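You operate a simulated robot arm through the tools that you are given. There is no shell and no other tool. Be economical: measure what you need, move in short steps, check, and stop when the job is done.

You run a simulated two-armed robot. Do the job below in one go: nothing can be reset, and whatever is moved stays where it is left.

## Task
Fold the flaps and tape the carton shut with the blue strip.
Fine: lay the strip along the seam, roll it down, push the roller back, then turn the black knob to FREE.

Only the result counts: the job must be done as asked and must still hold three seconds after the hand-in. Knocking over, shifting, dropping, spilling or breaking anything else fails it. Flat cloth is picked up by pressing the open fingertips on it (5 to 10 N) and closing them slowly along it; thin cloth reads only 2 to 8 mm in the jaws.

## Robot
Two 7-joint arms with two-finger parallel grippers on one trunk, on a base that drives. Base frame: it is fixed to the floor where the robot stands at the start and does not move with it; the origin is under the middle of the robot, x ahead of it, y to its left, z up. Readings come in mm, rad, newtons and seconds.
The left shoulder is at the start at [50, 209, 1196], the right one opposite. With the tool pointing down near the work surface each hand reaches from about 300 to 920 mm from the robot's upright axis, wherever it stands, measured 20 degrees to its own side. Places, roughly: blue strip, green strip, yellow strip [-1000, 1000, 750]; carton holder knob [-1400, 1600, 800]; left flap holder with the green handle [-1200, 1500, 1000]; left flap of the carton with the blue band [-1400, 1500, 1000]; open carton (18x23x16 cm) [-1300, 1400, 800]; right flap holder with the orange handle [-1100, 1300, 1000]; right flap of the carton with the blue band [-1300, 1300, 1000]; round blue bar of the roller [-1000, 1500, 1100]; sliding side of the carton holder [-1400, 1600, 800]; stop bar of the roller track [-1200, 400, 800]; white strip (5x22x4 cm) [-1000, 900, 800]. Payload 4.4 kg a hand.
The tool frame of a hand sits at the grasp point between the pads (the TCP): z along the fingers, y along the line on which they close. The tips reach 23 mm beyond it. Largest opening 94 mm; finger width 38, thickness 10; the body of the gripper, 54 by 96 mm, starts 39 mm behind the TCP.
Orientation is that of the tool frame in the base frame, as a unit quaternion [x, y, z, w]. With the fingers straight down and closing along the base's y, the tool's x points along the base's -x, its y along +y and its z along -z.

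## Interface
- The arms move only by the tool send_rows. It takes "left_deltas", "right_deltas" or both (then of equal length, played together; a hand with none holds still); each is a list of rows, each an object (a shift or turn left out is 0, a gripper value left out holds the last) with "travel": the shift along the tool's x, y, z in units of 100 mm (1.0 is 100 mm), a list of three; "turn": the turn, a rotation vector about the tool's x, y, z in units of 90 degrees (1.0 is 90 degrees), a list of three; "grip": the gripper command, from -1 (fully open) to 1 (shut), values between in proportion. In form: [{"travel": [dx, dy, dz], "turn": [ax, ay, az], "grip": grip}, ...]. A call has 1 to 10 rows; each row is the pose to reach, as a shift and turn from the pose commanded when the call began, along the tool's axes at that moment. A call with a number of a shift or a turn outside -1 to 1 is refused whole. Each row takes 0.2 s and may step no farther than 50 mm and 0.15 rad from the row before; otherwise, or with a gripper value out of range, the whole call is refused. A pose out of reach is approached as far as the arm can. The call stops where the force on the tool passes 90 N (or 10 N more than at its start, if that is more) or the arm is blocked; 0.2 s more then pass. Each finger travels about 108 mm/s and halts on what it meets, pressing with about 30 N; the grip force reading is that of the motor and also rises with nothing between the fingers. The clock runs only during rows and for 0.2 s after the last one: add rows that repeat a pose to give the fingers time. The reply holds the time, the measured pose of the TCP, the force on the tool along the base axes, the opening and the grip force, in the units named above and with some noise, with the torque about the TCP (base axes, N m) and any sound that the robot's microphone picked up.
- Cameras (640 x 400 px; columns grow to the right, rows downward): "scene" is now at [160.5, -1.3, 1379.8]; the picture's right is [-0.03, -1.00, 0.00], its down [-0.46, 0.01, -0.89] and it looks along [0.89, -0.03, -0.46] (base axes); focal length 289 px, centre (320, 200). "left" rides on the left gripper at [86, -16, -74] in its tool frame; the picture's right is [0.18, 0.98, 0.00], its down [-0.58, 0.11, -0.81] and it looks along [-0.79, 0.15, 0.59] (tool axes); focal length 243 px, centre (320, 200). "right" rides on the right gripper at [86, 16, -75] in its tool frame; the picture's right is [-0.18, 0.98, 0.00], its down [-0.58, -0.11, -0.81] and it looks along [-0.79, -0.15, 0.59] (tool axes); focal length 243 px, centre (320, 200). There is no depth. A picture from a camera that has moved, and an enlarged one, comes with that camera's place and axes in the base frame and with its lens.
- get_image(camera): a new picture of that camera. No time passes.
- raise_lower(by): slides the trunk up (or, below 0, down) by that many mm; the arms and the scene camera ride with it, the base frame stays. It gives what a move gives, with no picture.
- base_move(legs): drives the robot by 1 to 6 legs, each [ahead, left, turn to the left] in mm, mm and rad, along the robot's own axes; the way and the turn of a leg run together, so that a leg with both is an arc; at most 1500 mm and 3.142 rad a leg. The arms and the cameras ride along, it lands a little off, and it stops where it bumps. It gives what a move gives.
- aim_head(pan, tilt): turns the head with the scene camera to pan (to the left, within 1.396 rad either way) and tilt (down, from -0.506 to 1.204), counted from straight ahead of the robot. It gives what a move gives.
- inspect(camera, box): a new picture of the part [left, top, right, bottom] of that camera's present view, enlarged. No time passes.
- close_job(): hands the job in; it is judged then, once.

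Go step by step. Nothing tells you exact positions but the pictures and the camera data: compare them with the known pose of the tool, close in by small moves and look again before you grip or let go. The budget is 135 turns and 102 pictures, counting those below and the enlarged ones. Unless the task says otherwise, let go and move clear before handing in, and close with one line.

The tools are called after "Call:" as name(argument=value, ...) on one line, values as JSON. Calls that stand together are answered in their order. send_rows: Moves the arms, as the interface text tells. Its arguments: {"type":"object","properties":{"left_deltas":{"type":"array"},"right_deltas":{"type":"array"}},"required":[]} The other tools are called the same way: raise_lower (by) slides the trunk up or down; base_move (legs) drives the base; aim_head (pan, tilt) turns the head that bears the scene camera; get_image (camera) takes a picture; inspect (camera, box) takes an enlarged picture of a part of a camera's view; close_job () hands the job in.

At the start:

```text
clock: 0.0
left_position: [394.6, 179.3, 1169.1]
left_ee_rot: [0.001, 1.0, 0.001, 0.0]
left_ft_force: [0.1, -0.7, 0.9]
left_torque: [-0.01, -0.01, 0.0]
left_width: 94.2
left_grasp_force: 0.1
right_position: [403.2, -156.7, 1225.3]
right_ee_rot: [0.0, 1.0, 0.0, 0.0]
right_ft_force: [-0.6, 0.2, -0.3]
right_torque: [-0.02, -0.02, -0.03]
right_width: 94.1
right_grasp_force: 0.1
trunk travel left (down, up): [-275.0, 288.0]
robot x, y, heading: [0.0, 0.6, 0.001]
head pan, tilt: [-0.03, 0.476]
```

scene: 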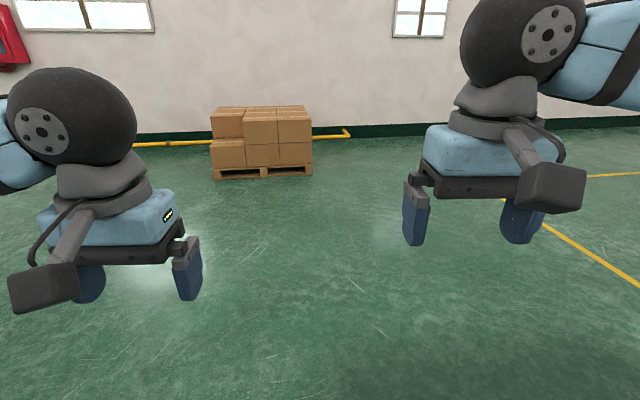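
right: 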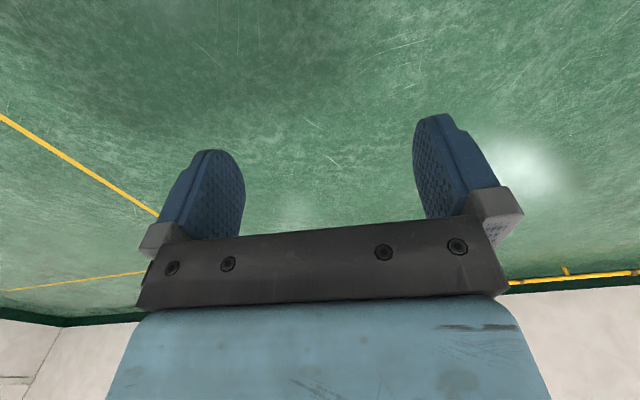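
left: 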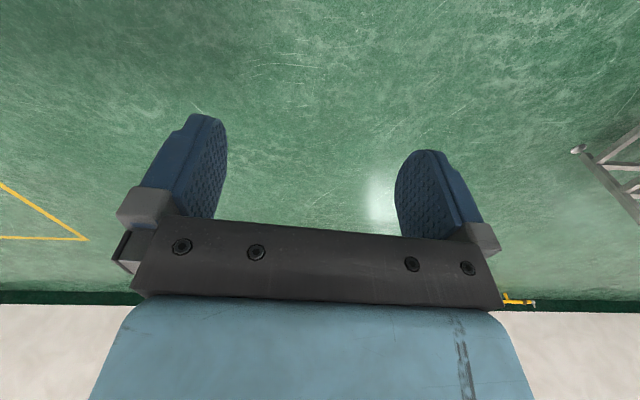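

I see only open floor ahead; the work is behind and to my left. I'll turn on the spot towards it and look.

Call:
base_move(legs=[[0, 0, 2.3]])

Call:
get_image(camera="scene")

```text
clock: 5.8
left_position: [-393.3, 181.3, 1168.8]
left_ee_rot: [0.909, -0.416, -0.001, 0.0]
left_ft_force: [-1.0, 0.5, 0.4]
left_torque: [0.03, 0.01, 0.05]
left_width: 93.8
left_grasp_force: 0.0
right_position: [-143.8, 408.3, 1225.7]
right_ee_rot: [0.909, -0.416, 0.0, 0.0]
right_ft_force: [-0.2, 0.2, 0.5]
right_torque: [-0.01, 0.0, 0.05]
right_width: 93.8
right_grasp_force: 0.1
trunk travel left (down, up): [-275.0, 288.0]
robot x, y, heading: [-2.6, 3.4, 2.286]
head pan, tilt: [-0.03, 0.476]
```

```text
98 pictures are left
camera scene: at [-100.0, 123.3, 1379.8], right [0.78, 0.63, 0.0], down [0.29, -0.36, -0.89], along [-0.56, 0.69, -0.46], focal length 289 px, centre (320, 200)
```

scene: 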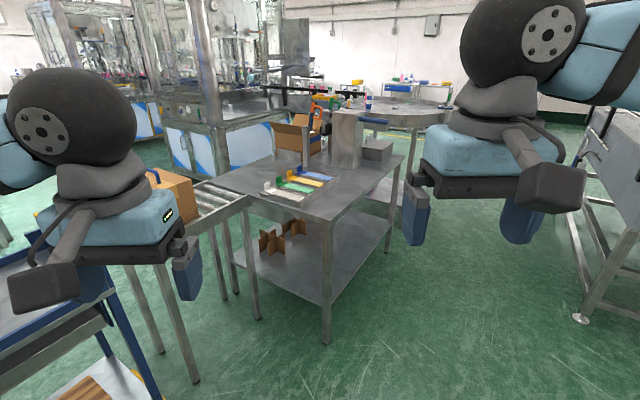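

Call:
inspect(camera="scene", box=[220, 70, 420, 220])

Call:
inspect(camera="scene", box=[150, 100, 310, 200])

```text
2.67 times, centred on (320, 145) of scene
camera zoom: at [-100.0, 123.3, 1379.8], right [0.78, 0.63, 0.0], down [0.29, -0.36, -0.89], along [-0.56, 0.69, -0.46], focal length 771 px, centre (320, 347)
```

zoom: 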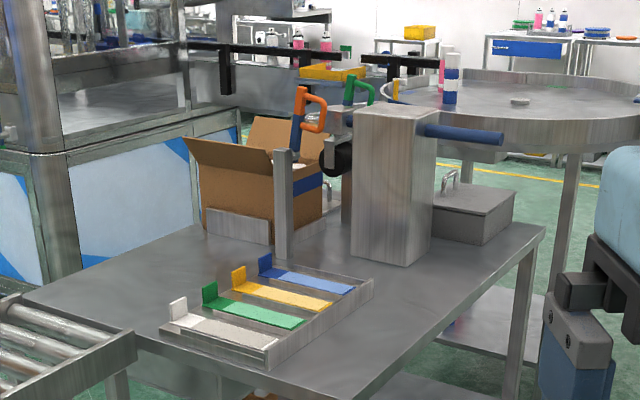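

```text
4.00 times, centred on (230, 150) of scene
camera zoom: at [-100.0, 123.3, 1379.8], right [0.78, 0.63, 0.0], down [0.29, -0.36, -0.89], along [-0.56, 0.69, -0.46], focal length 1157 px, centre (680, 400)
```

zoom: 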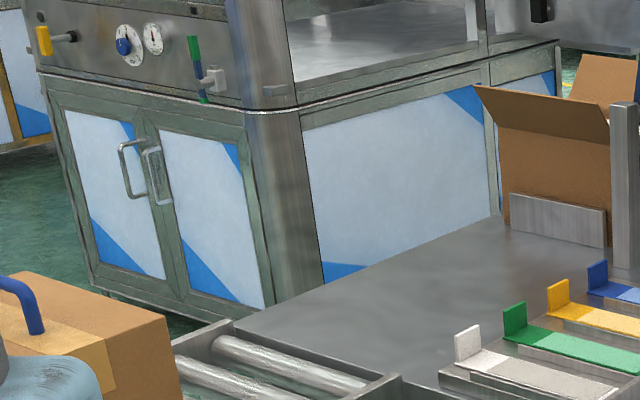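

The workbench is about 1 m ahead and to the left: strips in a tray, carton in a holder, flap holders, and the roller post with its blue bar. I'll move round to its +x side, face it and look.

Call:
base_move(legs=[[0, 0, 0.93], [60, -1300, 0]])

Call:
get_image(camera="scene")

```text
clock: 19.9
left_position: [-553.4, 1074.2, 1169.5]
left_ee_rot: [0.998, 0.059, 0.0, 0.0]
left_ft_force: [-0.5, 0.2, -0.2]
left_torque: [0.02, 0.02, -0.02]
left_width: 93.9
left_grasp_force: 0.1
right_position: [-602.3, 1406.8, 1226.9]
right_ee_rot: [0.998, 0.059, 0.001, 0.0]
right_ft_force: [-0.2, -0.1, 0.8]
right_torque: [-0.02, 0.01, 0.0]
right_width: 93.8
right_grasp_force: 0.0
trunk travel left (down, up): [-275.0, 288.0]
robot x, y, heading: [-185.3, 1294.5, -3.024]
head pan, tilt: [-0.03, 0.476]
```

```text
95 pictures are left
camera scene: at [-339.8, 1283.4, 1379.8], right [-0.09, 1.0, 0.0], down [0.46, 0.04, -0.89], along [-0.89, -0.08, -0.46], focal length 289 px, centre (320, 200)
```

scene: 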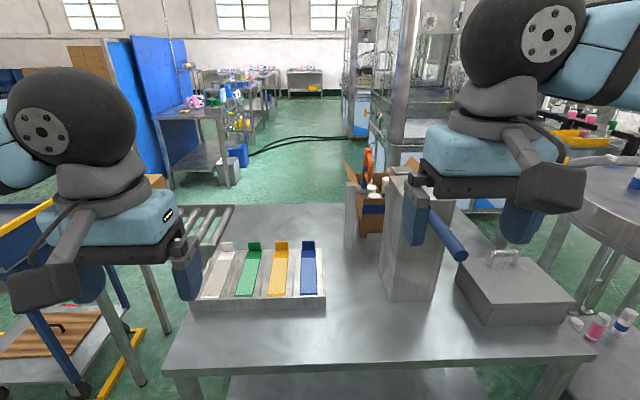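

The bench is now square ahead. I'll raise the trunk for a view into the carton over the post.

Call:
raise_lower(by=250)

Call:
aim_head(pan=0, tilt=0.75)

Call:
get_image(camera="scene")

Call:
inspect(camera="scene", box=[300, 80, 500, 205])

```text
clock: 22.5
left_position: [-552.5, 1074.3, 1419.4]
left_ee_rot: [0.998, 0.059, 0.001, -0.001]
left_ft_force: [-1.5, -0.4, 0.3]
left_torque: [0.0, -0.02, 0.02]
left_width: 94.1
left_grasp_force: 0.1
right_position: [-602.4, 1406.1, 1474.8]
right_ee_rot: [0.998, 0.059, 0.0, 0.0]
right_ft_force: [0.4, 0.8, 0.0]
right_torque: [0.02, 0.01, -0.01]
right_width: 93.9
right_grasp_force: 0.1
trunk travel left (down, up): [-525.0, 38.0]
robot x, y, heading: [-183.1, 1295.9, -3.019]
head pan, tilt: [-0.03, 0.476]
```

```text
clock: 23.3
left_position: [-553.2, 1073.2, 1417.8]
left_ee_rot: [0.998, 0.059, 0.0, 0.0]
left_ft_force: [-0.6, -0.2, 0.3]
left_torque: [-0.01, -0.01, 0.03]
left_width: 94.0
left_grasp_force: 0.1
right_position: [-602.3, 1406.6, 1476.8]
right_ee_rot: [0.998, 0.06, 0.0, 0.0]
right_ft_force: [-0.5, -0.5, 0.3]
right_torque: [-0.03, -0.04, -0.01]
right_width: 94.1
right_grasp_force: 0.1
trunk travel left (down, up): [-525.0, 38.0]
robot x, y, heading: [-179.9, 1300.1, -3.02]
head pan, tilt: [0.0, 0.75]
```

```text
94 pictures are left
camera scene: at [-331.0, 1281.7, 1605.8], right [-0.12, 0.99, 0.0], down [0.68, 0.08, -0.73], along [-0.73, -0.09, -0.68], focal length 289 px, centre (320, 200)
```

scene: 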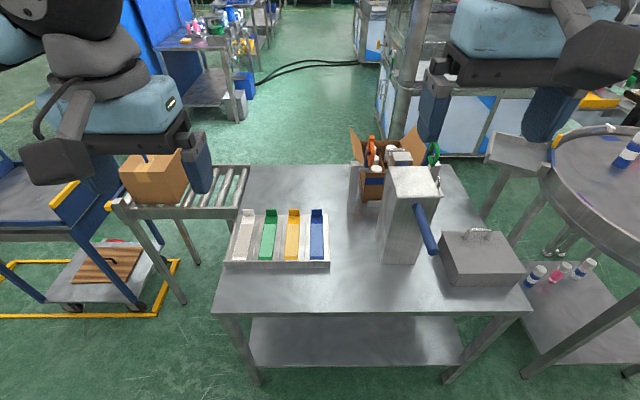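

```text
3.20 times, centred on (400, 142) of scene
camera zoom: at [-331.0, 1281.7, 1605.8], right [-0.12, 0.99, 0.0], down [0.68, 0.08, -0.73], along [-0.73, -0.09, -0.68], focal length 926 px, centre (64, 384)
```

zoom: 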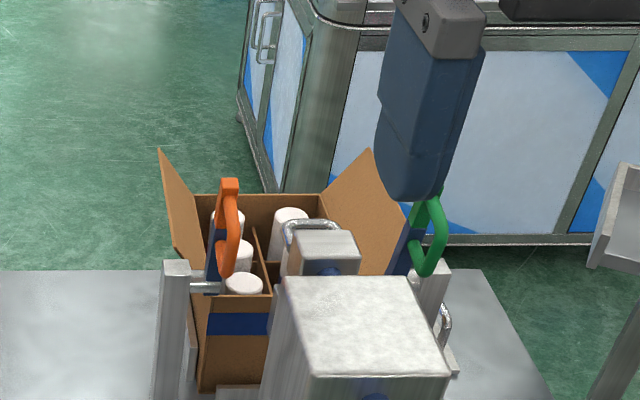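

I see two side flaps, two coloured holder levers on posts at the near end, and the roller in front. I need a closer look with the hand cameras.

Call:
inspect(camera="right", box=[120, 0, 520, 250])

Call:
get_image(camera="left")

```text
1.60 times, centred on (320, 125) of right
camera zoom: at [-515.3, 1401.0, 1550.3], right [-0.07, -1.0, 0.0], down [-0.59, 0.04, 0.81], along [-0.8, 0.05, -0.59], focal length 388 px, centre (320, 320)
```

zoom: 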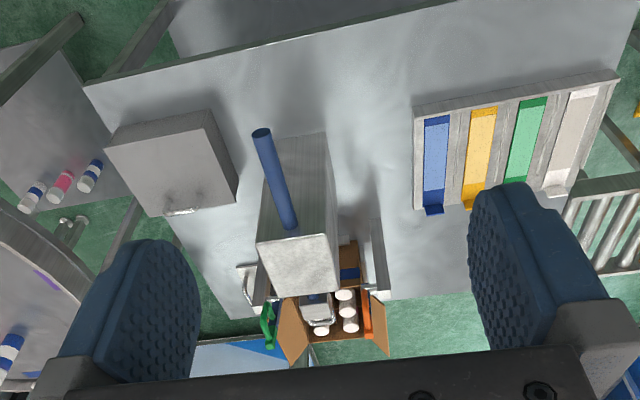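

```text
91 pictures are left
camera left: at [-469.3, 1099.8, 1493.3], right [0.3, -0.95, 0.0], down [-0.56, -0.18, 0.81], along [-0.77, -0.24, -0.59], focal length 243 px, centre (320, 200)
```

left: 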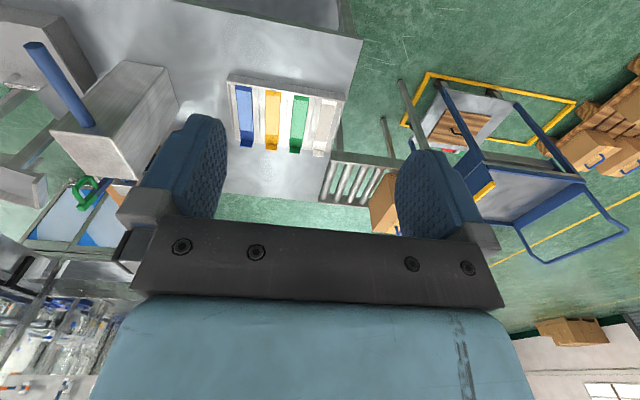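

The roller mechanism must be seen from the side. I'll turn the left hand so that its camera looks along +y over the bench, at moderate height.

Call:
send_rows(left_deltas=[{"travel": [-0.1, 0, 0.1], "turn": [0, 0, 0.095]}, {"travel": [-0.2, 0, 0.2], "turn": [0, 0, 0.19]}, {"travel": [-0.3, 0, 0.3], "turn": [0, 0, 0.285]}, {"travel": [-0.4, 0, 0.4], "turn": [0, 0, 0.38]}, {"travel": [-0.5, 0, 0.5], "turn": [0, 0, 0.475]}, {"travel": [-0.6, 0, 0.6], "turn": [0, 0, 0.57]}, {"travel": [-0.7, 0, 0.7], "turn": [0, 0, 0.665]}, {"travel": [-0.8, 0, 0.8], "turn": [0, 0, 0.76]}, {"travel": [-0.9, 0, 0.9], "turn": [0, 0, 0.855]}, {"travel": [-1, 0, 1], "turn": [0, 0, 0.95]}])

Call:
send_rows(left_deltas=[{"travel": [0.1, 0.33, 0.33]}, {"travel": [0.2, 0.66, 0.66]}, {"travel": [0.3, 1, 1]}])

Call:
send_rows(left_deltas=[{"travel": [0.1, 0.33, 0]}, {"travel": [0.2, 0.66, 0]}, {"travel": [0.3, 1, 0]}])

Call:
get_image(camera="left")

```text
clock: 25.5
left_position: [-607.0, 1087.2, 1290.5]
left_ee_rot: [0.823, -0.567, -0.021, 0.033]
left_ft_force: [0.0, -0.9, -0.5]
left_torque: [-0.03, 0.02, 0.01]
left_width: 94.1
left_grasp_force: 0.1
left hand out of reach, approached as far as the arm can: row 9, 10
right_position: [-601.1, 1407.5, 1476.8]
right_ee_rot: [0.998, 0.059, -0.001, 0.001]
right_ft_force: [-0.2, 0.3, -0.4]
right_torque: [-0.03, 0.01, -0.02]
right_width: 94.1
right_grasp_force: 0.1
trunk travel left (down, up): [-525.0, 38.0]
robot x, y, heading: [-185.8, 1297.6, -3.025]
head pan, tilt: [0.0, 0.75]
```

```text
clock: 26.3
left_position: [-619.4, 1073.5, 1237.2]
left_ee_rot: [0.822, -0.568, -0.02, 0.033]
left_ft_force: [-1.1, 0.6, -0.3]
left_torque: [-0.02, 0.01, 0.01]
left_width: 94.1
left_grasp_force: 0.1
left hand out of reach, approached as far as the arm can: row 1, 2, 3
right_position: [-603.5, 1407.0, 1476.5]
right_ee_rot: [0.998, 0.059, 0.0, 0.001]
right_ft_force: [0.4, 0.7, -0.6]
right_torque: [0.0, -0.02, -0.02]
right_width: 93.9
right_grasp_force: 0.0
trunk travel left (down, up): [-525.0, 38.0]
robot x, y, heading: [-184.2, 1297.9, -3.027]
head pan, tilt: [0.0, 0.75]
```

```text
clock: 27.1
left_position: [-617.8, 1073.0, 1237.9]
left_ee_rot: [0.822, -0.568, -0.02, 0.032]
left_ft_force: [0.0, 0.8, 0.3]
left_torque: [-0.01, -0.05, 0.0]
left_width: 94.0
left_grasp_force: 0.0
left hand out of reach, approached as far as the arm can: row 1, 2, 3
right_position: [-601.2, 1407.0, 1476.4]
right_ee_rot: [0.998, 0.059, 0.0, -0.001]
right_ft_force: [0.6, 0.1, 0.4]
right_torque: [0.0, 0.01, -0.01]
right_width: 94.2
right_grasp_force: 0.0
trunk travel left (down, up): [-525.0, 38.0]
robot x, y, heading: [-180.5, 1295.8, -3.02]
head pan, tilt: [0.0, 0.75]
```

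```text
90 pictures are left
camera left: at [-566.3, 999.4, 1310.3], right [-0.85, -0.52, 0.08], down [-0.25, 0.53, 0.81], along [-0.46, 0.67, -0.58], focal length 243 px, centre (320, 200)
```

left: 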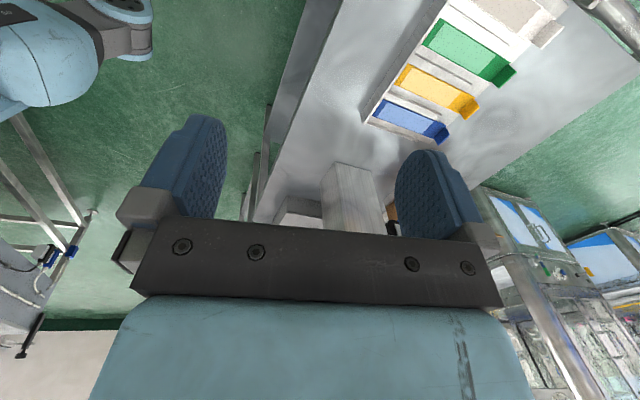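

The arm is at its limit there, so I'll drive the base to the -y side of the bench for a side view with the head camera.

Call:
base_move(legs=[[0, 850, 0], [0, 0, -1.36], [130, 540, 0]])

Call:
get_image(camera="scene")

```text
clock: 43.3
left_position: [-949.8, 806.6, 1236.3]
left_ee_rot: [-0.255, 0.966, 0.037, -0.011]
left_ft_force: [0.7, -0.4, 0.3]
left_torque: [0.01, 0.0, -0.01]
left_width: 93.5
left_grasp_force: 0.1
right_position: [-616.0, 842.8, 1476.4]
right_ee_rot: [0.797, -0.604, 0.0, -0.001]
right_ft_force: [-0.3, -0.2, -0.2]
right_torque: [0.0, -0.02, 0.02]
right_width: 93.8
right_grasp_force: 0.1
trunk travel left (down, up): [-525.0, 38.0]
robot x, y, heading: [-658.7, 414.2, 1.844]
head pan, tilt: [0.0, 0.75]
```

```text
89 pictures are left
camera scene: at [-697.8, 558.2, 1605.8], right [0.96, 0.27, 0.0], down [0.18, -0.66, -0.73], along [-0.2, 0.7, -0.68], focal length 289 px, centre (320, 200)
```

scene: 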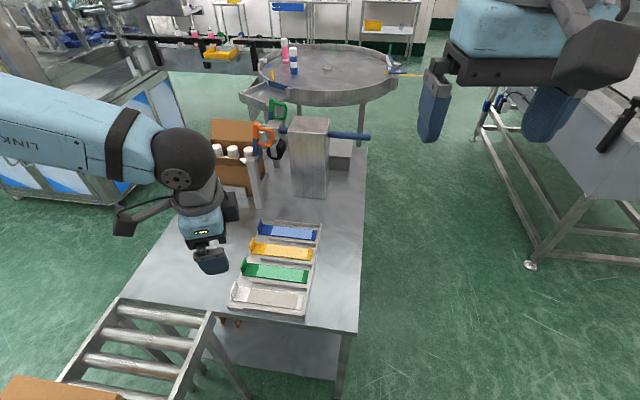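

Call:
inspect(camera="scene", box=[200, 90, 380, 210])

Call:
inspect(camera="scene", box=[220, 210, 340, 320])

```text
3.33 times, centred on (290, 150) of scene
camera zoom: at [-697.8, 558.2, 1605.8], right [0.96, 0.27, 0.0], down [0.18, -0.66, -0.73], along [-0.2, 0.7, -0.68], focal length 964 px, centre (420, 367)
```

zoom: 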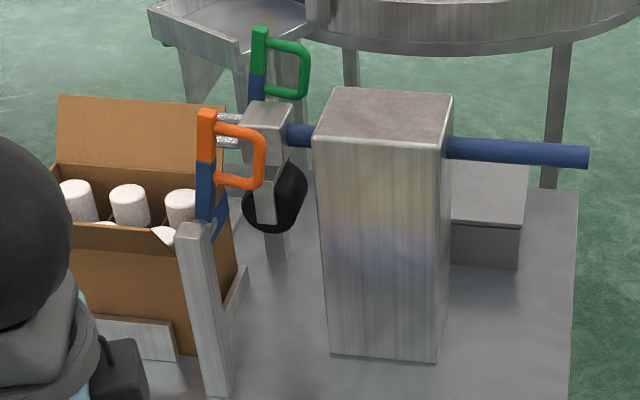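

```text
3.64 times, centred on (280, 265) of scene
camera zoom: at [-697.8, 558.2, 1605.8], right [0.96, 0.27, 0.0], down [0.18, -0.66, -0.73], along [-0.2, 0.7, -0.68], focal length 1052 px, centre (466, -36)
```

zoom: 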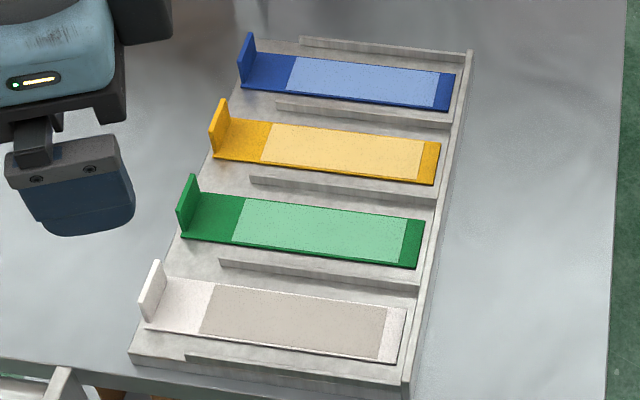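

Now the mechanism is clear: the blue bar slides through the post, pushing the wheel across the seam along -x. I'll use the left hand camera for a closer look at the flaps.

Call:
get_image(camera="left")

Call:
get_image(camera="right")

```text
86 pictures are left
camera left: at [-1013.1, 744.0, 1310.3], right [-0.64, 0.76, 0.08], down [0.48, 0.33, 0.81], along [0.59, 0.56, -0.58], focal length 243 px, centre (320, 200)
```

left: 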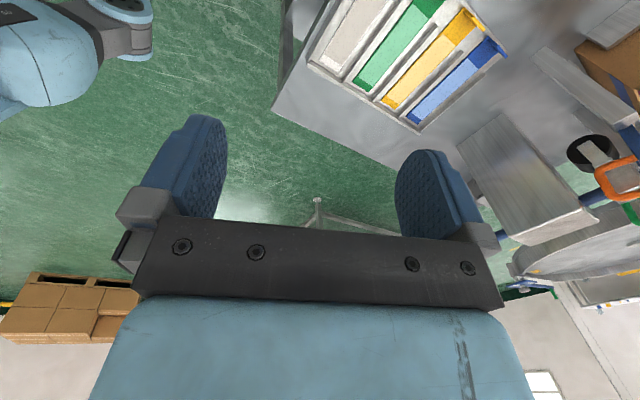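

```text
85 pictures are left
camera right: at [-609.5, 755.1, 1550.3], right [-1.0, -0.09, 0.0], down [-0.05, 0.59, 0.81], along [-0.07, 0.8, -0.59], focal length 243 px, centre (320, 200)
```

right: 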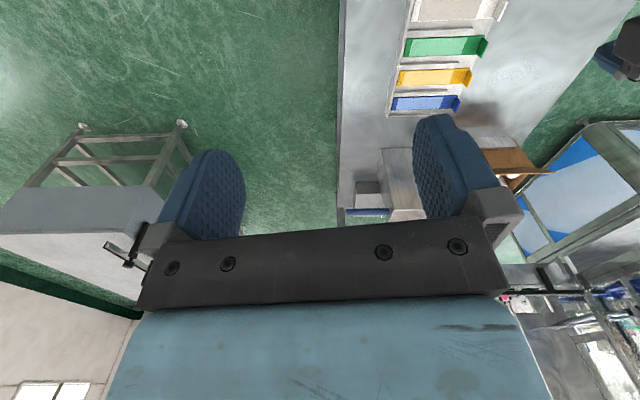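

I'll turn the left hand back to face ahead for a close view.

Call:
send_rows(left_deltas=[{"turn": [0, 0, -0.095]}, {"turn": [0, 0, -0.19]}, {"turn": [0, 0, -0.285]}, {"turn": [0, 0, -0.38]}, {"turn": [0, 0, -0.475]}, {"turn": [0, 0, -0.57]}, {"turn": [0, 0, -0.665]}, {"turn": [0, 0, -0.76]}, {"turn": [0, 0, -0.855]}, {"turn": [0, 0, -0.95]}])

Call:
inspect(camera="left", box=[160, 0, 520, 225])

```text
clock: 45.5
left_position: [-950.1, 806.1, 1236.4]
left_ee_rot: [0.844, -0.536, -0.033, -0.016]
left_ft_force: [-0.2, 0.5, 0.2]
left_torque: [0.0, -0.02, -0.02]
left_width: 94.1
left_grasp_force: 0.1
right_position: [-616.2, 842.4, 1475.5]
right_ee_rot: [0.797, -0.604, 0.001, 0.0]
right_ft_force: [-0.8, -0.6, 0.8]
right_torque: [-0.01, -0.02, 0.0]
right_width: 94.2
right_grasp_force: 0.1
trunk travel left (down, up): [-525.0, 38.0]
robot x, y, heading: [-660.4, 412.1, 1.85]
head pan, tilt: [0.0, 0.75]
```

```text
1.78 times, centred on (340, 112) of left
camera zoom: at [-895.5, 729.8, 1304.2], right [-0.81, -0.59, -0.01], down [-0.31, 0.43, 0.85], along [-0.5, 0.69, -0.53], focal length 431 px, centre (284, 356)
```

zoom: 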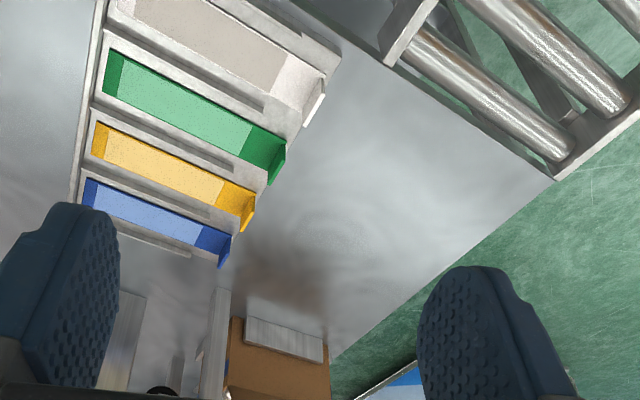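

The -x side of the bench looks like the best working place (strip tabs, flaps, roller and knob all within reach there). I'll look left to find a driving route around the conveyor and trolley.

Call:
aim_head(pan=1.396, tilt=0.55)

Call:
get_image(camera="scene")

```text
clock: 47.1
left_position: [-949.7, 806.1, 1235.6]
left_ee_rot: [0.843, -0.537, -0.034, -0.016]
left_ft_force: [1.0, 0.2, 0.4]
left_torque: [-0.01, -0.01, -0.01]
left_width: 94.0
left_grasp_force: 0.1
right_position: [-616.1, 841.7, 1476.3]
right_ee_rot: [0.797, -0.604, 0.0, 0.001]
right_ft_force: [0.4, 1.0, 0.2]
right_torque: [-0.02, 0.0, 0.03]
right_width: 93.9
right_grasp_force: 0.1
trunk travel left (down, up): [-525.0, 38.0]
robot x, y, heading: [-660.2, 412.8, 1.844]
head pan, tilt: [1.396, 0.55]
```

```text
83 pictures are left
camera scene: at [-765.2, 469.6, 1623.2], right [-0.1, 1.0, 0.0], down [0.52, 0.05, -0.85], along [-0.85, -0.08, -0.52], focal length 289 px, centre (320, 200)
```

scene: 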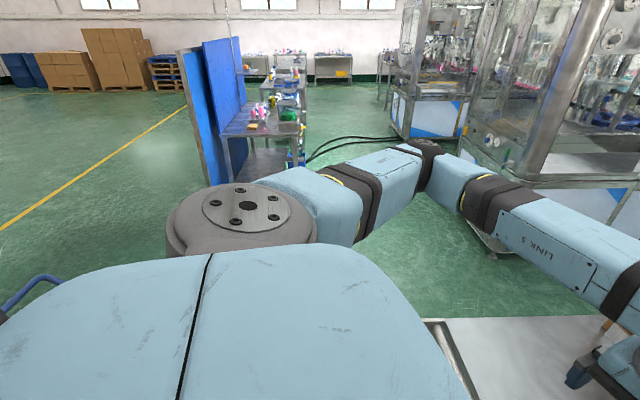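

Call:
base_move(legs=[[-470, -190, 0], [0, 0, 1.5]])

Call:
aim_head(pan=0, tilt=0.6)

Call:
get_image(camera="scene")

```text
clock: 53.6
left_position: [-771.3, -242.4, 1236.1]
left_ee_rot: [0.985, 0.167, -0.037, 0.011]
left_ft_force: [-0.3, 1.1, -0.2]
left_torque: [-0.03, 0.0, -0.01]
left_width: 94.1
left_grasp_force: 0.1
right_position: [-776.3, 92.5, 1476.4]
right_ee_rot: [0.996, 0.086, 0.0, 0.001]
right_ft_force: [-0.6, -0.4, 0.1]
right_torque: [0.02, 0.01, 0.01]
right_width: 94.1
right_grasp_force: 0.0
trunk travel left (down, up): [-525.0, 38.0]
robot x, y, heading: [-352.3, 11.1, -2.967]
head pan, tilt: [1.396, 0.55]
```

```text
clock: 55.2
left_position: [-771.5, -242.0, 1236.3]
left_ee_rot: [0.985, 0.167, -0.036, 0.01]
left_ft_force: [0.4, 0.8, 0.3]
left_torque: [-0.01, 0.02, -0.01]
left_width: 94.0
left_grasp_force: 0.1
right_position: [-775.3, 92.4, 1476.9]
right_ee_rot: [0.996, 0.086, 0.0, 0.0]
right_ft_force: [0.8, 0.3, 0.0]
right_torque: [0.0, 0.01, 0.01]
right_width: 93.9
right_grasp_force: 0.1
trunk travel left (down, up): [-525.0, 38.0]
robot x, y, heading: [-352.3, 8.7, -2.971]
head pan, tilt: [0.0, 0.6]
```

```text
82 pictures are left
camera scene: at [-503.0, -18.6, 1618.7], right [-0.17, 0.98, 0.0], down [0.56, 0.1, -0.83], along [-0.81, -0.14, -0.56], focal length 289 px, centre (320, 200)
```

scene: 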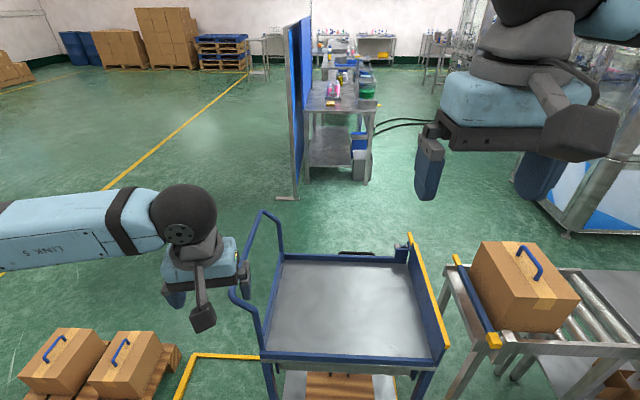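

The trolley, conveyor and a pallet block the direct way; I'll go round the pallet via y≈-2100, looking on the way.

Call:
base_move(legs=[[-300, 0, 0], [0, 0, 1.0]])

Call:
get_image(camera="scene")

```text
clock: 59.8
left_position: [-75.9, -431.9, 1236.5]
left_ee_rot: [0.785, 0.619, -0.027, 0.027]
left_ft_force: [0.3, -0.2, -0.6]
left_torque: [0.0, 0.04, 0.0]
left_width: 93.8
left_grasp_force: 0.0
right_position: [-361.3, -253.2, 1476.0]
right_ee_rot: [0.833, 0.554, 0.0, 0.0]
right_ft_force: [-0.1, 0.0, -0.1]
right_torque: [-0.01, -0.01, 0.02]
right_width: 94.0
right_grasp_force: 0.0
trunk travel left (down, up): [-525.0, 38.0]
robot x, y, heading: [-61.3, 57.4, -1.972]
head pan, tilt: [0.0, 0.6]
```

```text
81 pictures are left
camera scene: at [-117.8, -85.2, 1618.7], right [-0.92, 0.39, 0.0], down [0.22, 0.52, -0.83], along [-0.32, -0.76, -0.56], focal length 289 px, centre (320, 200)
```

scene: 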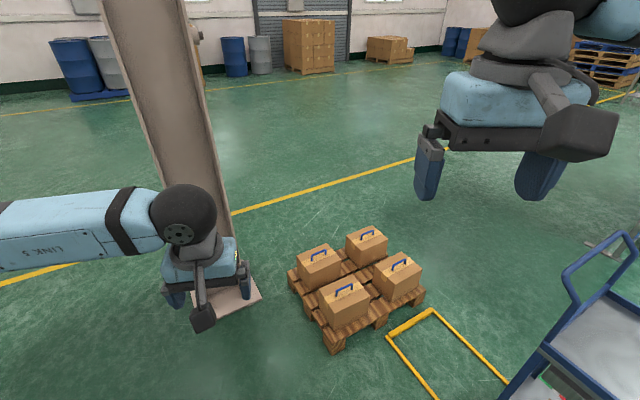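

There is also a column. I'll pass on its +x side, then go along y≈-2150 to x≈-2150.

Call:
base_move(legs=[[0, 0, 0.4], [0, 650, 0], [1500, 0, 0], [700, 0, 0], [0, 0, -1.4]])

Call:
get_image(camera="scene")

```text
clock: 71.6
left_position: [754.3, -1421.7, 1239.3]
left_ee_rot: [0.65, 0.759, -0.026, 0.034]
left_ft_force: [-0.3, 0.7, -0.6]
left_torque: [0.0, -0.03, -0.01]
left_width: 94.2
left_grasp_force: 0.0
right_position: [422.3, -1360.7, 1480.6]
right_ee_rot: [0.714, 0.7, -0.004, 0.003]
right_ft_force: [-0.2, -1.1, -0.3]
right_torque: [0.0, -0.01, -0.02]
right_width: 93.9
right_grasp_force: 0.1
trunk travel left (down, up): [-525.0, 38.0]
robot x, y, heading: [584.0, -971.2, -1.576]
head pan, tilt: [0.0, 0.6]
stopped in leg 3: the robot was blocked; the commanded pose is now the measured one
```

```text
80 pictures are left
camera scene: at [587.2, -1112.1, 1620.3], right [-1.0, 0.01, 0.0], down [0.0, 0.56, -0.83], along [-0.01, -0.83, -0.56], focal length 289 px, centre (320, 200)
```

scene: 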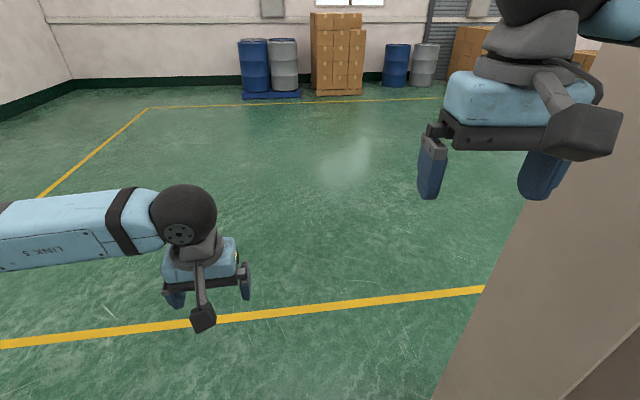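

I bumped against the column on my right (nothing loose). I'll back off, shift farther to +x and continue.

Call:
base_move(legs=[[-120, 0, 0], [0, 500, 0], [1250, 0, 0]])

Call:
aim_head(pan=-1.2, tilt=0.5)

Call:
get_image(camera="scene")

```text
clock: 83.5
left_position: [1261.6, -2589.0, 1236.5]
left_ee_rot: [0.651, 0.758, -0.021, 0.031]
left_ft_force: [-0.2, 0.6, 0.3]
left_torque: [-0.03, 0.06, 0.01]
left_width: 93.8
left_grasp_force: 0.1
right_position: [927.5, -2532.2, 1474.8]
right_ee_rot: [0.714, 0.7, 0.001, -0.001]
right_ft_force: [-0.7, -0.3, -0.6]
right_torque: [0.03, 0.04, 0.0]
right_width: 94.0
right_grasp_force: 0.0
trunk travel left (down, up): [-525.0, 38.0]
robot x, y, heading: [1093.8, -2129.3, -1.579]
head pan, tilt: [0.0, 0.6]
```

```text
clock: 84.9
left_position: [1260.2, -2589.5, 1235.8]
left_ee_rot: [0.65, 0.759, -0.021, 0.031]
left_ft_force: [0.3, 0.2, -0.2]
left_torque: [-0.03, -0.03, -0.01]
left_width: 94.0
left_grasp_force: 0.1
right_position: [928.4, -2534.0, 1474.8]
right_ee_rot: [0.714, 0.701, 0.002, 0.0]
right_ft_force: [0.6, -0.1, 0.2]
right_torque: [-0.02, 0.02, 0.02]
right_width: 93.9
right_grasp_force: 0.0
trunk travel left (down, up): [-525.0, 38.0]
robot x, y, heading: [1092.3, -2133.7, -1.58]
head pan, tilt: [-1.201, 0.499]
```

```text
79 pictures are left
camera scene: at [1007.9, -2228.4, 1627.7], right [-0.35, 0.94, 0.0], down [0.45, 0.17, -0.88], along [-0.82, -0.31, -0.48], focal length 289 px, centre (320, 200)
```

scene: 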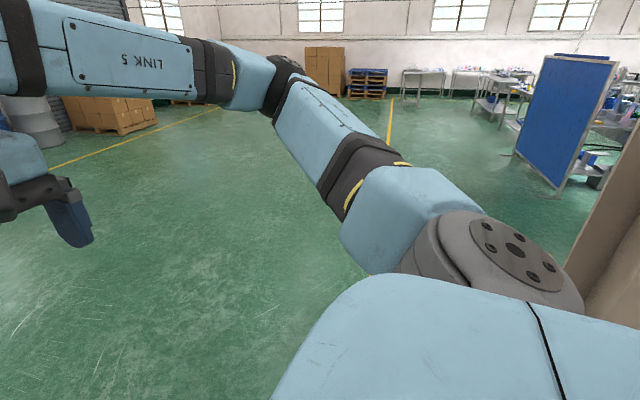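

Call:
base_move(legs=[[450, 0, 0], [0, -1500, 0], [0, -1500, 0], [0, -200, 0], [0, 0, 1.57], [0, 1500, 0]])

Call:
aim_head(pan=1.0, tilt=0.55)

Call:
get_image(camera="scene")

```text
clock: 132.0
left_position: [-1584.7, -838.7, 1235.6]
left_ee_rot: [-0.074, 0.997, 0.008, 0.037]
left_ft_force: [0.6, 0.0, 0.9]
left_torque: [-0.02, -0.01, -0.03]
left_width: 94.0
left_grasp_force: 0.1
right_position: [-1644.9, -1172.7, 1475.6]
right_ee_rot: [0.013, 1.0, 0.001, -0.002]
right_ft_force: [0.4, -0.7, -0.8]
right_torque: [0.01, 0.0, 0.03]
right_width: 93.8
right_grasp_force: 0.2
trunk travel left (down, up): [-525.0, 38.0]
robot x, y, heading: [-2049.2, -1007.4, -0.016]
head pan, tilt: [-1.201, 0.499]
```

```text
clock: 134.1
left_position: [-1586.1, -840.3, 1235.4]
left_ee_rot: [-0.074, 0.997, 0.007, 0.036]
left_ft_force: [0.5, 0.6, 0.6]
left_torque: [0.0, 0.0, -0.01]
left_width: 93.8
left_grasp_force: 0.0
right_position: [-1644.3, -1173.0, 1475.1]
right_ee_rot: [0.012, 1.0, 0.001, -0.001]
right_ft_force: [0.6, 1.1, 1.0]
right_torque: [-0.01, 0.01, -0.02]
right_width: 93.9
right_grasp_force: 0.1
trunk travel left (down, up): [-525.0, 38.0]
robot x, y, heading: [-2046.9, -1003.5, -0.016]
head pan, tilt: [1.0, 0.55]
```

```text
78 pictures are left
camera scene: at [-1927.3, -930.1, 1623.2], right [0.83, -0.55, 0.0], down [-0.29, -0.44, -0.85], along [0.47, 0.71, -0.52], focal length 289 px, centre (320, 200)
```

scene: 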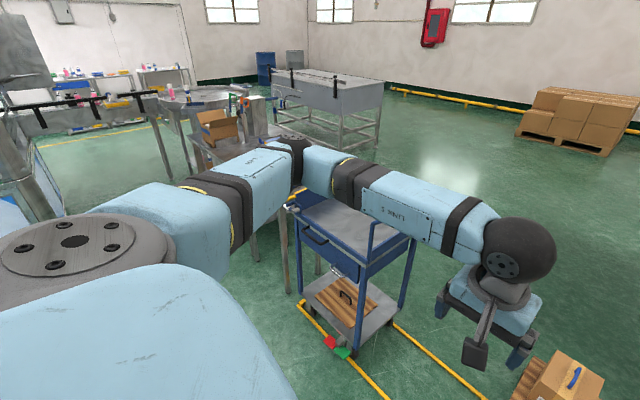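

Call:
base_move(legs=[[0, 1500, 0], [0, 880, 0]])

Call:
aim_head(pan=0, tilt=0.75)

Call:
get_image(camera="scene")

```text
clock: 155.2
left_position: [-1507.4, 1549.2, 1235.6]
left_ee_rot: [-0.068, 0.997, 0.007, 0.037]
left_ft_force: [0.4, -0.2, 0.6]
left_torque: [0.01, 0.0, -0.01]
left_width: 94.1
left_grasp_force: 0.1
right_position: [-1570.4, 1216.4, 1474.3]
right_ee_rot: [0.019, 1.0, 0.001, -0.002]
right_ft_force: [0.9, 0.4, -0.6]
right_torque: [0.02, -0.01, -0.01]
right_width: 94.0
right_grasp_force: 0.1
trunk travel left (down, up): [-525.0, 38.0]
robot x, y, heading: [-1968.6, 1388.4, -0.032]
head pan, tilt: [1.0, 0.55]
```

```text
clock: 156.4
left_position: [-1507.3, 1549.8, 1236.5]
left_ee_rot: [-0.067, 0.997, 0.007, 0.038]
left_ft_force: [-0.1, -1.2, 0.0]
left_torque: [-0.01, -0.06, 0.02]
left_width: 93.9
left_grasp_force: 0.1
right_position: [-1571.6, 1217.7, 1474.8]
right_ee_rot: [0.019, 1.0, 0.001, -0.002]
right_ft_force: [0.1, 0.2, 0.6]
right_torque: [-0.01, 0.0, 0.03]
right_width: 94.1
right_grasp_force: 0.1
trunk travel left (down, up): [-525.0, 38.0]
robot x, y, heading: [-1970.8, 1391.7, -0.027]
head pan, tilt: [0.0, 0.75]
```

```text
77 pictures are left
camera scene: at [-1818.3, 1386.6, 1605.8], right [-0.03, -1.0, 0.0], down [-0.68, 0.02, -0.73], along [0.73, -0.02, -0.68], focal length 289 px, centre (320, 200)
```

scene: 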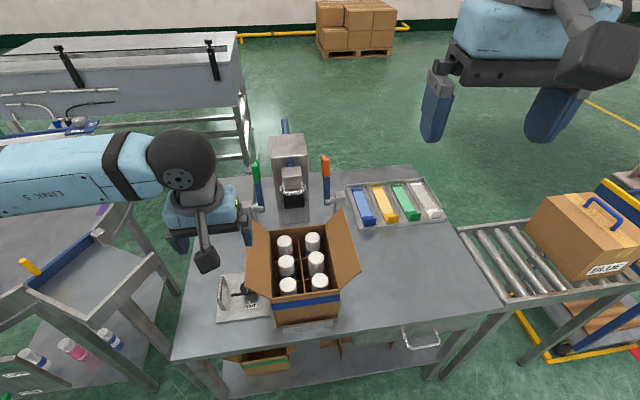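

This is the right working side: carton, knob plate, holders, roller and strips are all ahead. I'll look at the details.

Call:
inspect(camera="scene", box=[205, 115, 375, 225])

Call:
inspect(camera="scene", box=[195, 210, 365, 345])

```text
3.64 times, centred on (290, 170) of scene
camera zoom: at [-1818.3, 1386.6, 1605.8], right [-0.03, -1.0, 0.0], down [-0.68, 0.02, -0.73], along [0.73, -0.02, -0.68], focal length 1052 px, centre (429, 309)
```

zoom: 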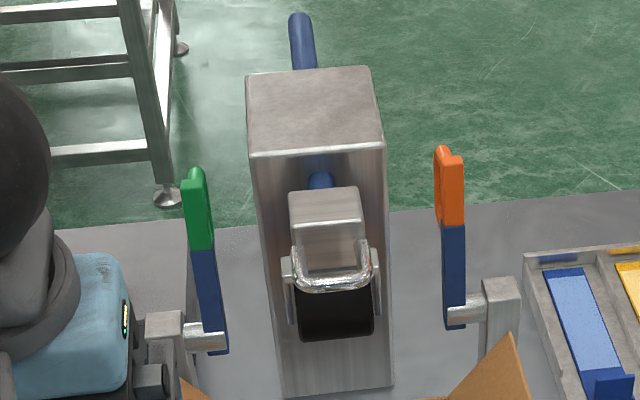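

```text
2.96 times, centred on (280, 278) of scene
camera zoom: at [-1818.3, 1386.6, 1605.8], right [-0.03, -1.0, 0.0], down [-0.68, 0.02, -0.73], along [0.73, -0.02, -0.68], focal length 857 px, centre (438, -30)
```

zoom: 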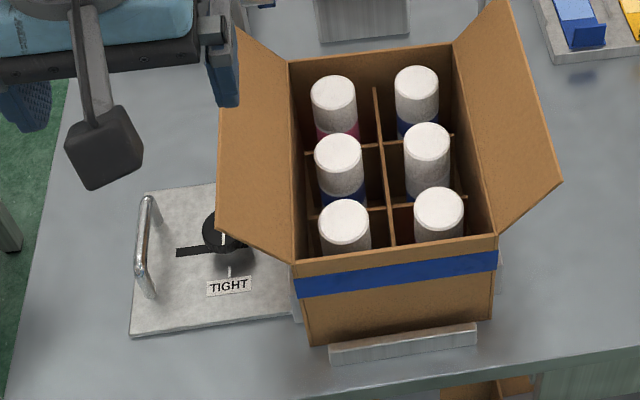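

The levers pivot on pins along y at the two posts. I'll square up with the bench (yaw ≈ 0.13 rad), move in a bit, and take a close look with a hand camera.

Call:
base_move(legs=[[0, 0, 0.16], [40, -20, 0]])

Call:
inspect(camera="right", box=[160, 0, 520, 225])

Call:
get_image(camera="left")

```text
clock: 158.0
left_position: [-1501.9, 1607.1, 1238.3]
left_ee_rot: [-0.147, 0.988, 0.009, 0.04]
left_ft_force: [-0.6, -0.4, 0.2]
left_torque: [-0.02, -0.04, -0.04]
left_width: 93.9
left_grasp_force: 0.1
right_position: [-1514.7, 1270.1, 1477.3]
right_ee_rot: [-0.06, 0.998, 0.0, 0.0]
right_ft_force: [-0.4, 0.7, 0.2]
right_torque: [-0.03, -0.03, -0.04]
right_width: 94.2
right_grasp_force: 0.0
trunk travel left (down, up): [-525.0, 38.0]
robot x, y, heading: [-1933.0, 1372.1, 0.126]
head pan, tilt: [0.0, 0.75]
```

```text
1.78 times, centred on (340, 112) of right
camera zoom: at [-1602.8, 1275.4, 1551.6], right [0.06, 1.0, 0.0], down [0.59, -0.04, 0.81], along [0.81, -0.05, -0.59], focal length 431 px, centre (284, 356)
```

zoom: 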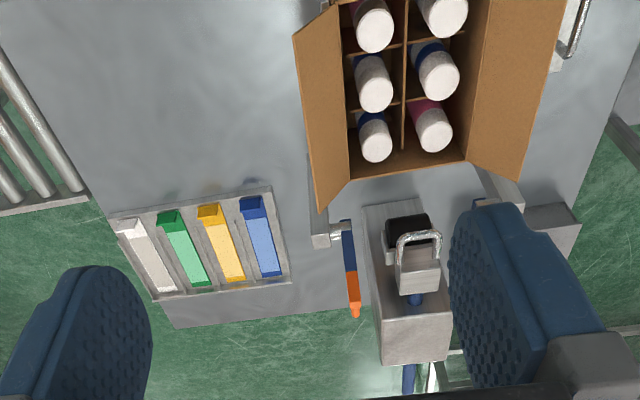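

```text
73 pictures are left
camera left: at [-1586.2, 1564.3, 1305.5], right [-0.46, 0.89, -0.01], down [0.46, 0.25, 0.85], along [0.76, 0.39, -0.53], focal length 243 px, centre (320, 200)
```

left: 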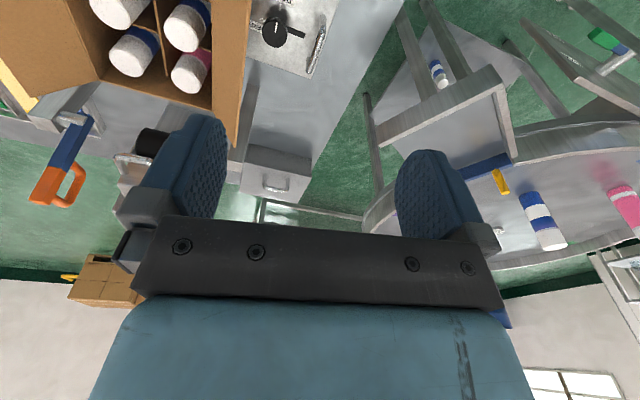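

Call:
inspect(camera="right", box=[320, 100, 420, 185])

Call:
inspect(camera="left", box=[0, 60, 160, 220])

```text
4.71 times, centred on (370, 142) of right
camera zoom: at [-1602.8, 1275.4, 1551.6], right [0.06, 1.0, 0.0], down [0.59, -0.04, 0.81], along [0.81, -0.05, -0.59], focal length 1142 px, centre (85, 471)
```

zoom: 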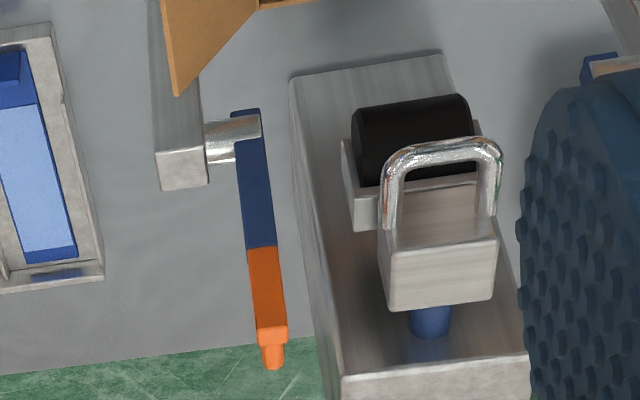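

```text
2.50 times, centred on (80, 140) of left
camera zoom: at [-1586.2, 1564.3, 1305.5], right [-0.46, 0.89, -0.01], down [0.46, 0.25, 0.85], along [0.76, 0.39, -0.53], focal length 606 px, centre (920, 350)
```

zoom: 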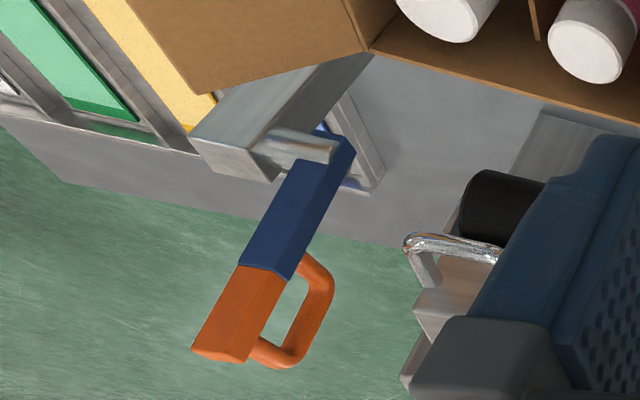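

Call:
inspect(camera="scene", box=[210, 120, 390, 232])

```text
3.56 times, centred on (300, 176) of scene
camera zoom: at [-1785.3, 1397.2, 1606.6], right [0.13, -0.99, 0.0], down [-0.67, -0.09, -0.73], along [0.73, 0.09, -0.68], focal length 1029 px, centre (391, 285)
```

zoom: 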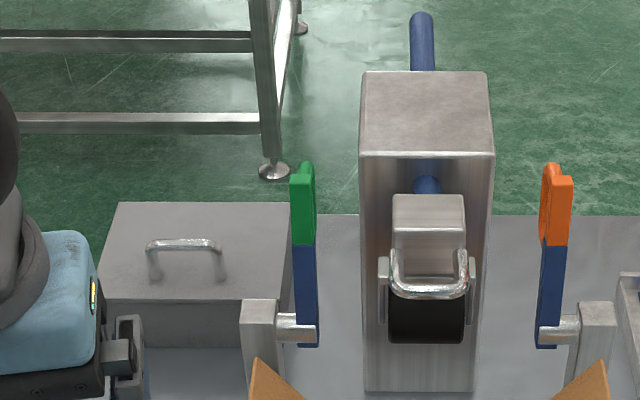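

Call:
inspect(camera="scene", box=[210, 190, 400, 330])

```text
2.86 times, centred on (305, 260) of scene
camera zoom: at [-1785.3, 1397.2, 1606.6], right [0.13, -0.99, 0.0], down [-0.67, -0.09, -0.73], along [0.73, 0.09, -0.68], focal length 826 px, centre (363, 29)
```

zoom: 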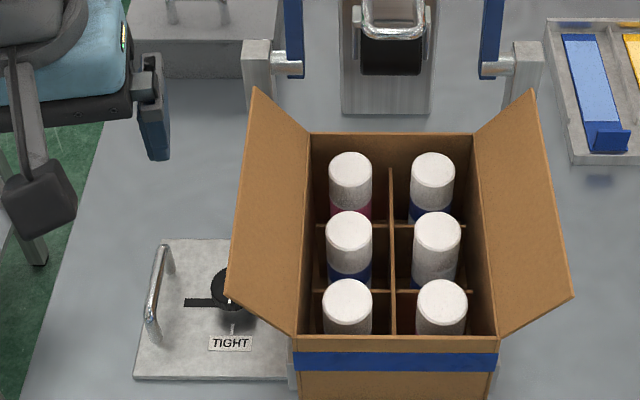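

The levers swing in planes just outside the carton. First I'll fold the right (-y) flap with the closed right fingers and see whether it stays; I bring the right hand beside that flap.

Call:
send_rows(right_deltas=[{"travel": [-0.25, -0.15, 0.25], "grip": 1}, {"travel": [-0.5, -0.3, 0.5], "grip": 1}, {"travel": [-0.75, -0.45, 0.75], "grip": 1}, {"travel": [-1, -0.6, 1], "grip": 1}])

Call:
send_rows(right_deltas=[{"travel": [-0.27, 0, 0.33]}, {"travel": [-0.54, 0, 0.66]}, {"travel": [-0.82, 0, 1]}])

Call:
send_rows(right_deltas=[{"travel": [0, 0, 0.5]}, {"travel": [0, 0, 1]}])

Call:
send_rows(right_deltas=[{"travel": [0, 0, 0.5]}, {"travel": [0, 0, 1]}])

Call:
send_rows(right_deltas=[{"travel": [0, 0, 0.2]}, {"travel": [0, 0, 0.4]}])

Call:
get_image(camera="scene")

```text
clock: 159.0
left_position: [-1499.2, 1606.2, 1236.1]
left_ee_rot: [-0.147, 0.988, 0.011, 0.037]
left_ft_force: [-0.3, 0.3, 0.7]
left_torque: [-0.02, -0.01, 0.0]
left_width: 94.0
left_grasp_force: 0.0
right_position: [-1401.8, 1218.6, 1374.7]
right_ee_rot: [-0.061, 0.998, 0.001, 0.0]
right_ft_force: [0.0, -0.4, -0.8]
right_torque: [0.0, 0.0, 0.02]
right_width: 0.0
right_grasp_force: 30.0
trunk travel left (down, up): [-525.0, 38.0]
robot x, y, heading: [-1928.2, 1373.9, 0.136]
head pan, tilt: [0.0, 0.75]
```

```text
clock: 159.8
left_position: [-1498.3, 1605.9, 1237.5]
left_ee_rot: [-0.147, 0.988, 0.009, 0.036]
left_ft_force: [0.0, 0.1, -0.5]
left_torque: [0.04, 0.03, 0.03]
left_width: 94.2
left_grasp_force: 0.0
right_position: [-1318.0, 1231.0, 1271.6]
right_ee_rot: [-0.062, 0.998, 0.001, -0.001]
right_ft_force: [-0.2, 0.1, -0.8]
right_torque: [0.0, 0.04, 0.01]
right_width: 0.1
right_grasp_force: 30.1
trunk travel left (down, up): [-525.0, 38.0]
robot x, y, heading: [-1933.4, 1376.0, 0.129]
head pan, tilt: [0.0, 0.75]
```

```text
clock: 160.4
left_position: [-1497.1, 1606.6, 1235.2]
left_ee_rot: [-0.146, 0.989, 0.011, 0.036]
left_ft_force: [0.1, 0.2, 0.2]
left_torque: [-0.01, 0.03, -0.01]
left_width: 94.1
left_grasp_force: 0.1
right_position: [-1320.3, 1229.6, 1173.2]
right_ee_rot: [-0.061, 0.998, 0.001, 0.0]
right_ft_force: [0.6, -0.1, -0.1]
right_torque: [0.04, 0.03, 0.0]
right_width: 0.0
right_grasp_force: 29.9
trunk travel left (down, up): [-525.0, 38.0]
robot x, y, heading: [-1930.0, 1375.3, 0.13]
head pan, tilt: [0.0, 0.75]
```

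```text
clock: 161.0
left_position: [-1497.2, 1606.9, 1236.8]
left_ee_rot: [-0.146, 0.989, 0.01, 0.037]
left_ft_force: [-0.4, 0.2, 0.1]
left_torque: [-0.03, -0.02, 0.01]
left_width: 94.0
left_grasp_force: 0.0
right_position: [-1321.6, 1231.4, 1074.0]
right_ee_rot: [-0.062, 0.998, 0.001, -0.001]
right_ft_force: [0.7, 0.5, -0.5]
right_torque: [0.0, -0.02, 0.01]
right_width: 0.0
right_grasp_force: 30.0
trunk travel left (down, up): [-525.0, 38.0]
robot x, y, heading: [-1931.0, 1372.0, 0.135]
head pan, tilt: [0.0, 0.75]
```

```text
clock: 161.6
left_position: [-1498.2, 1606.2, 1236.7]
left_ee_rot: [-0.147, 0.988, 0.01, 0.036]
left_ft_force: [0.5, 0.0, -0.7]
left_torque: [-0.01, -0.01, 0.0]
left_width: 93.9
left_grasp_force: 0.0
right_position: [-1320.3, 1233.5, 1032.4]
right_ee_rot: [-0.063, 0.998, 0.001, -0.001]
right_ft_force: [0.0, -0.4, -0.3]
right_torque: [0.01, 0.0, 0.01]
right_width: 0.1
right_grasp_force: 29.9
trunk travel left (down, up): [-525.0, 38.0]
robot x, y, heading: [-1927.6, 1375.5, 0.131]
head pan, tilt: [0.0, 0.75]
```

```text
68 pictures are left
camera scene: at [-1778.5, 1395.7, 1605.8], right [0.13, -0.99, 0.0], down [-0.68, -0.09, -0.73], along [0.72, 0.1, -0.68], focal length 289 px, centre (320, 200)
```

scene: 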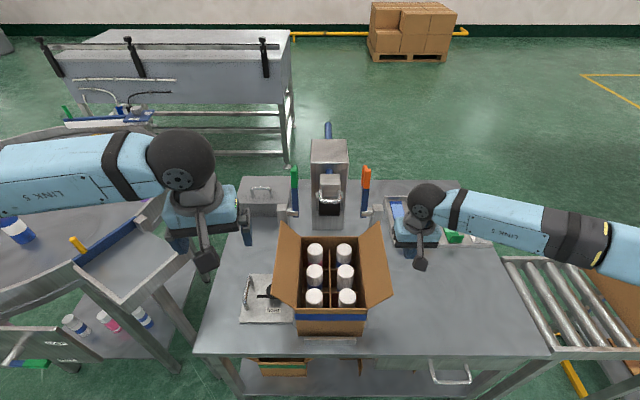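

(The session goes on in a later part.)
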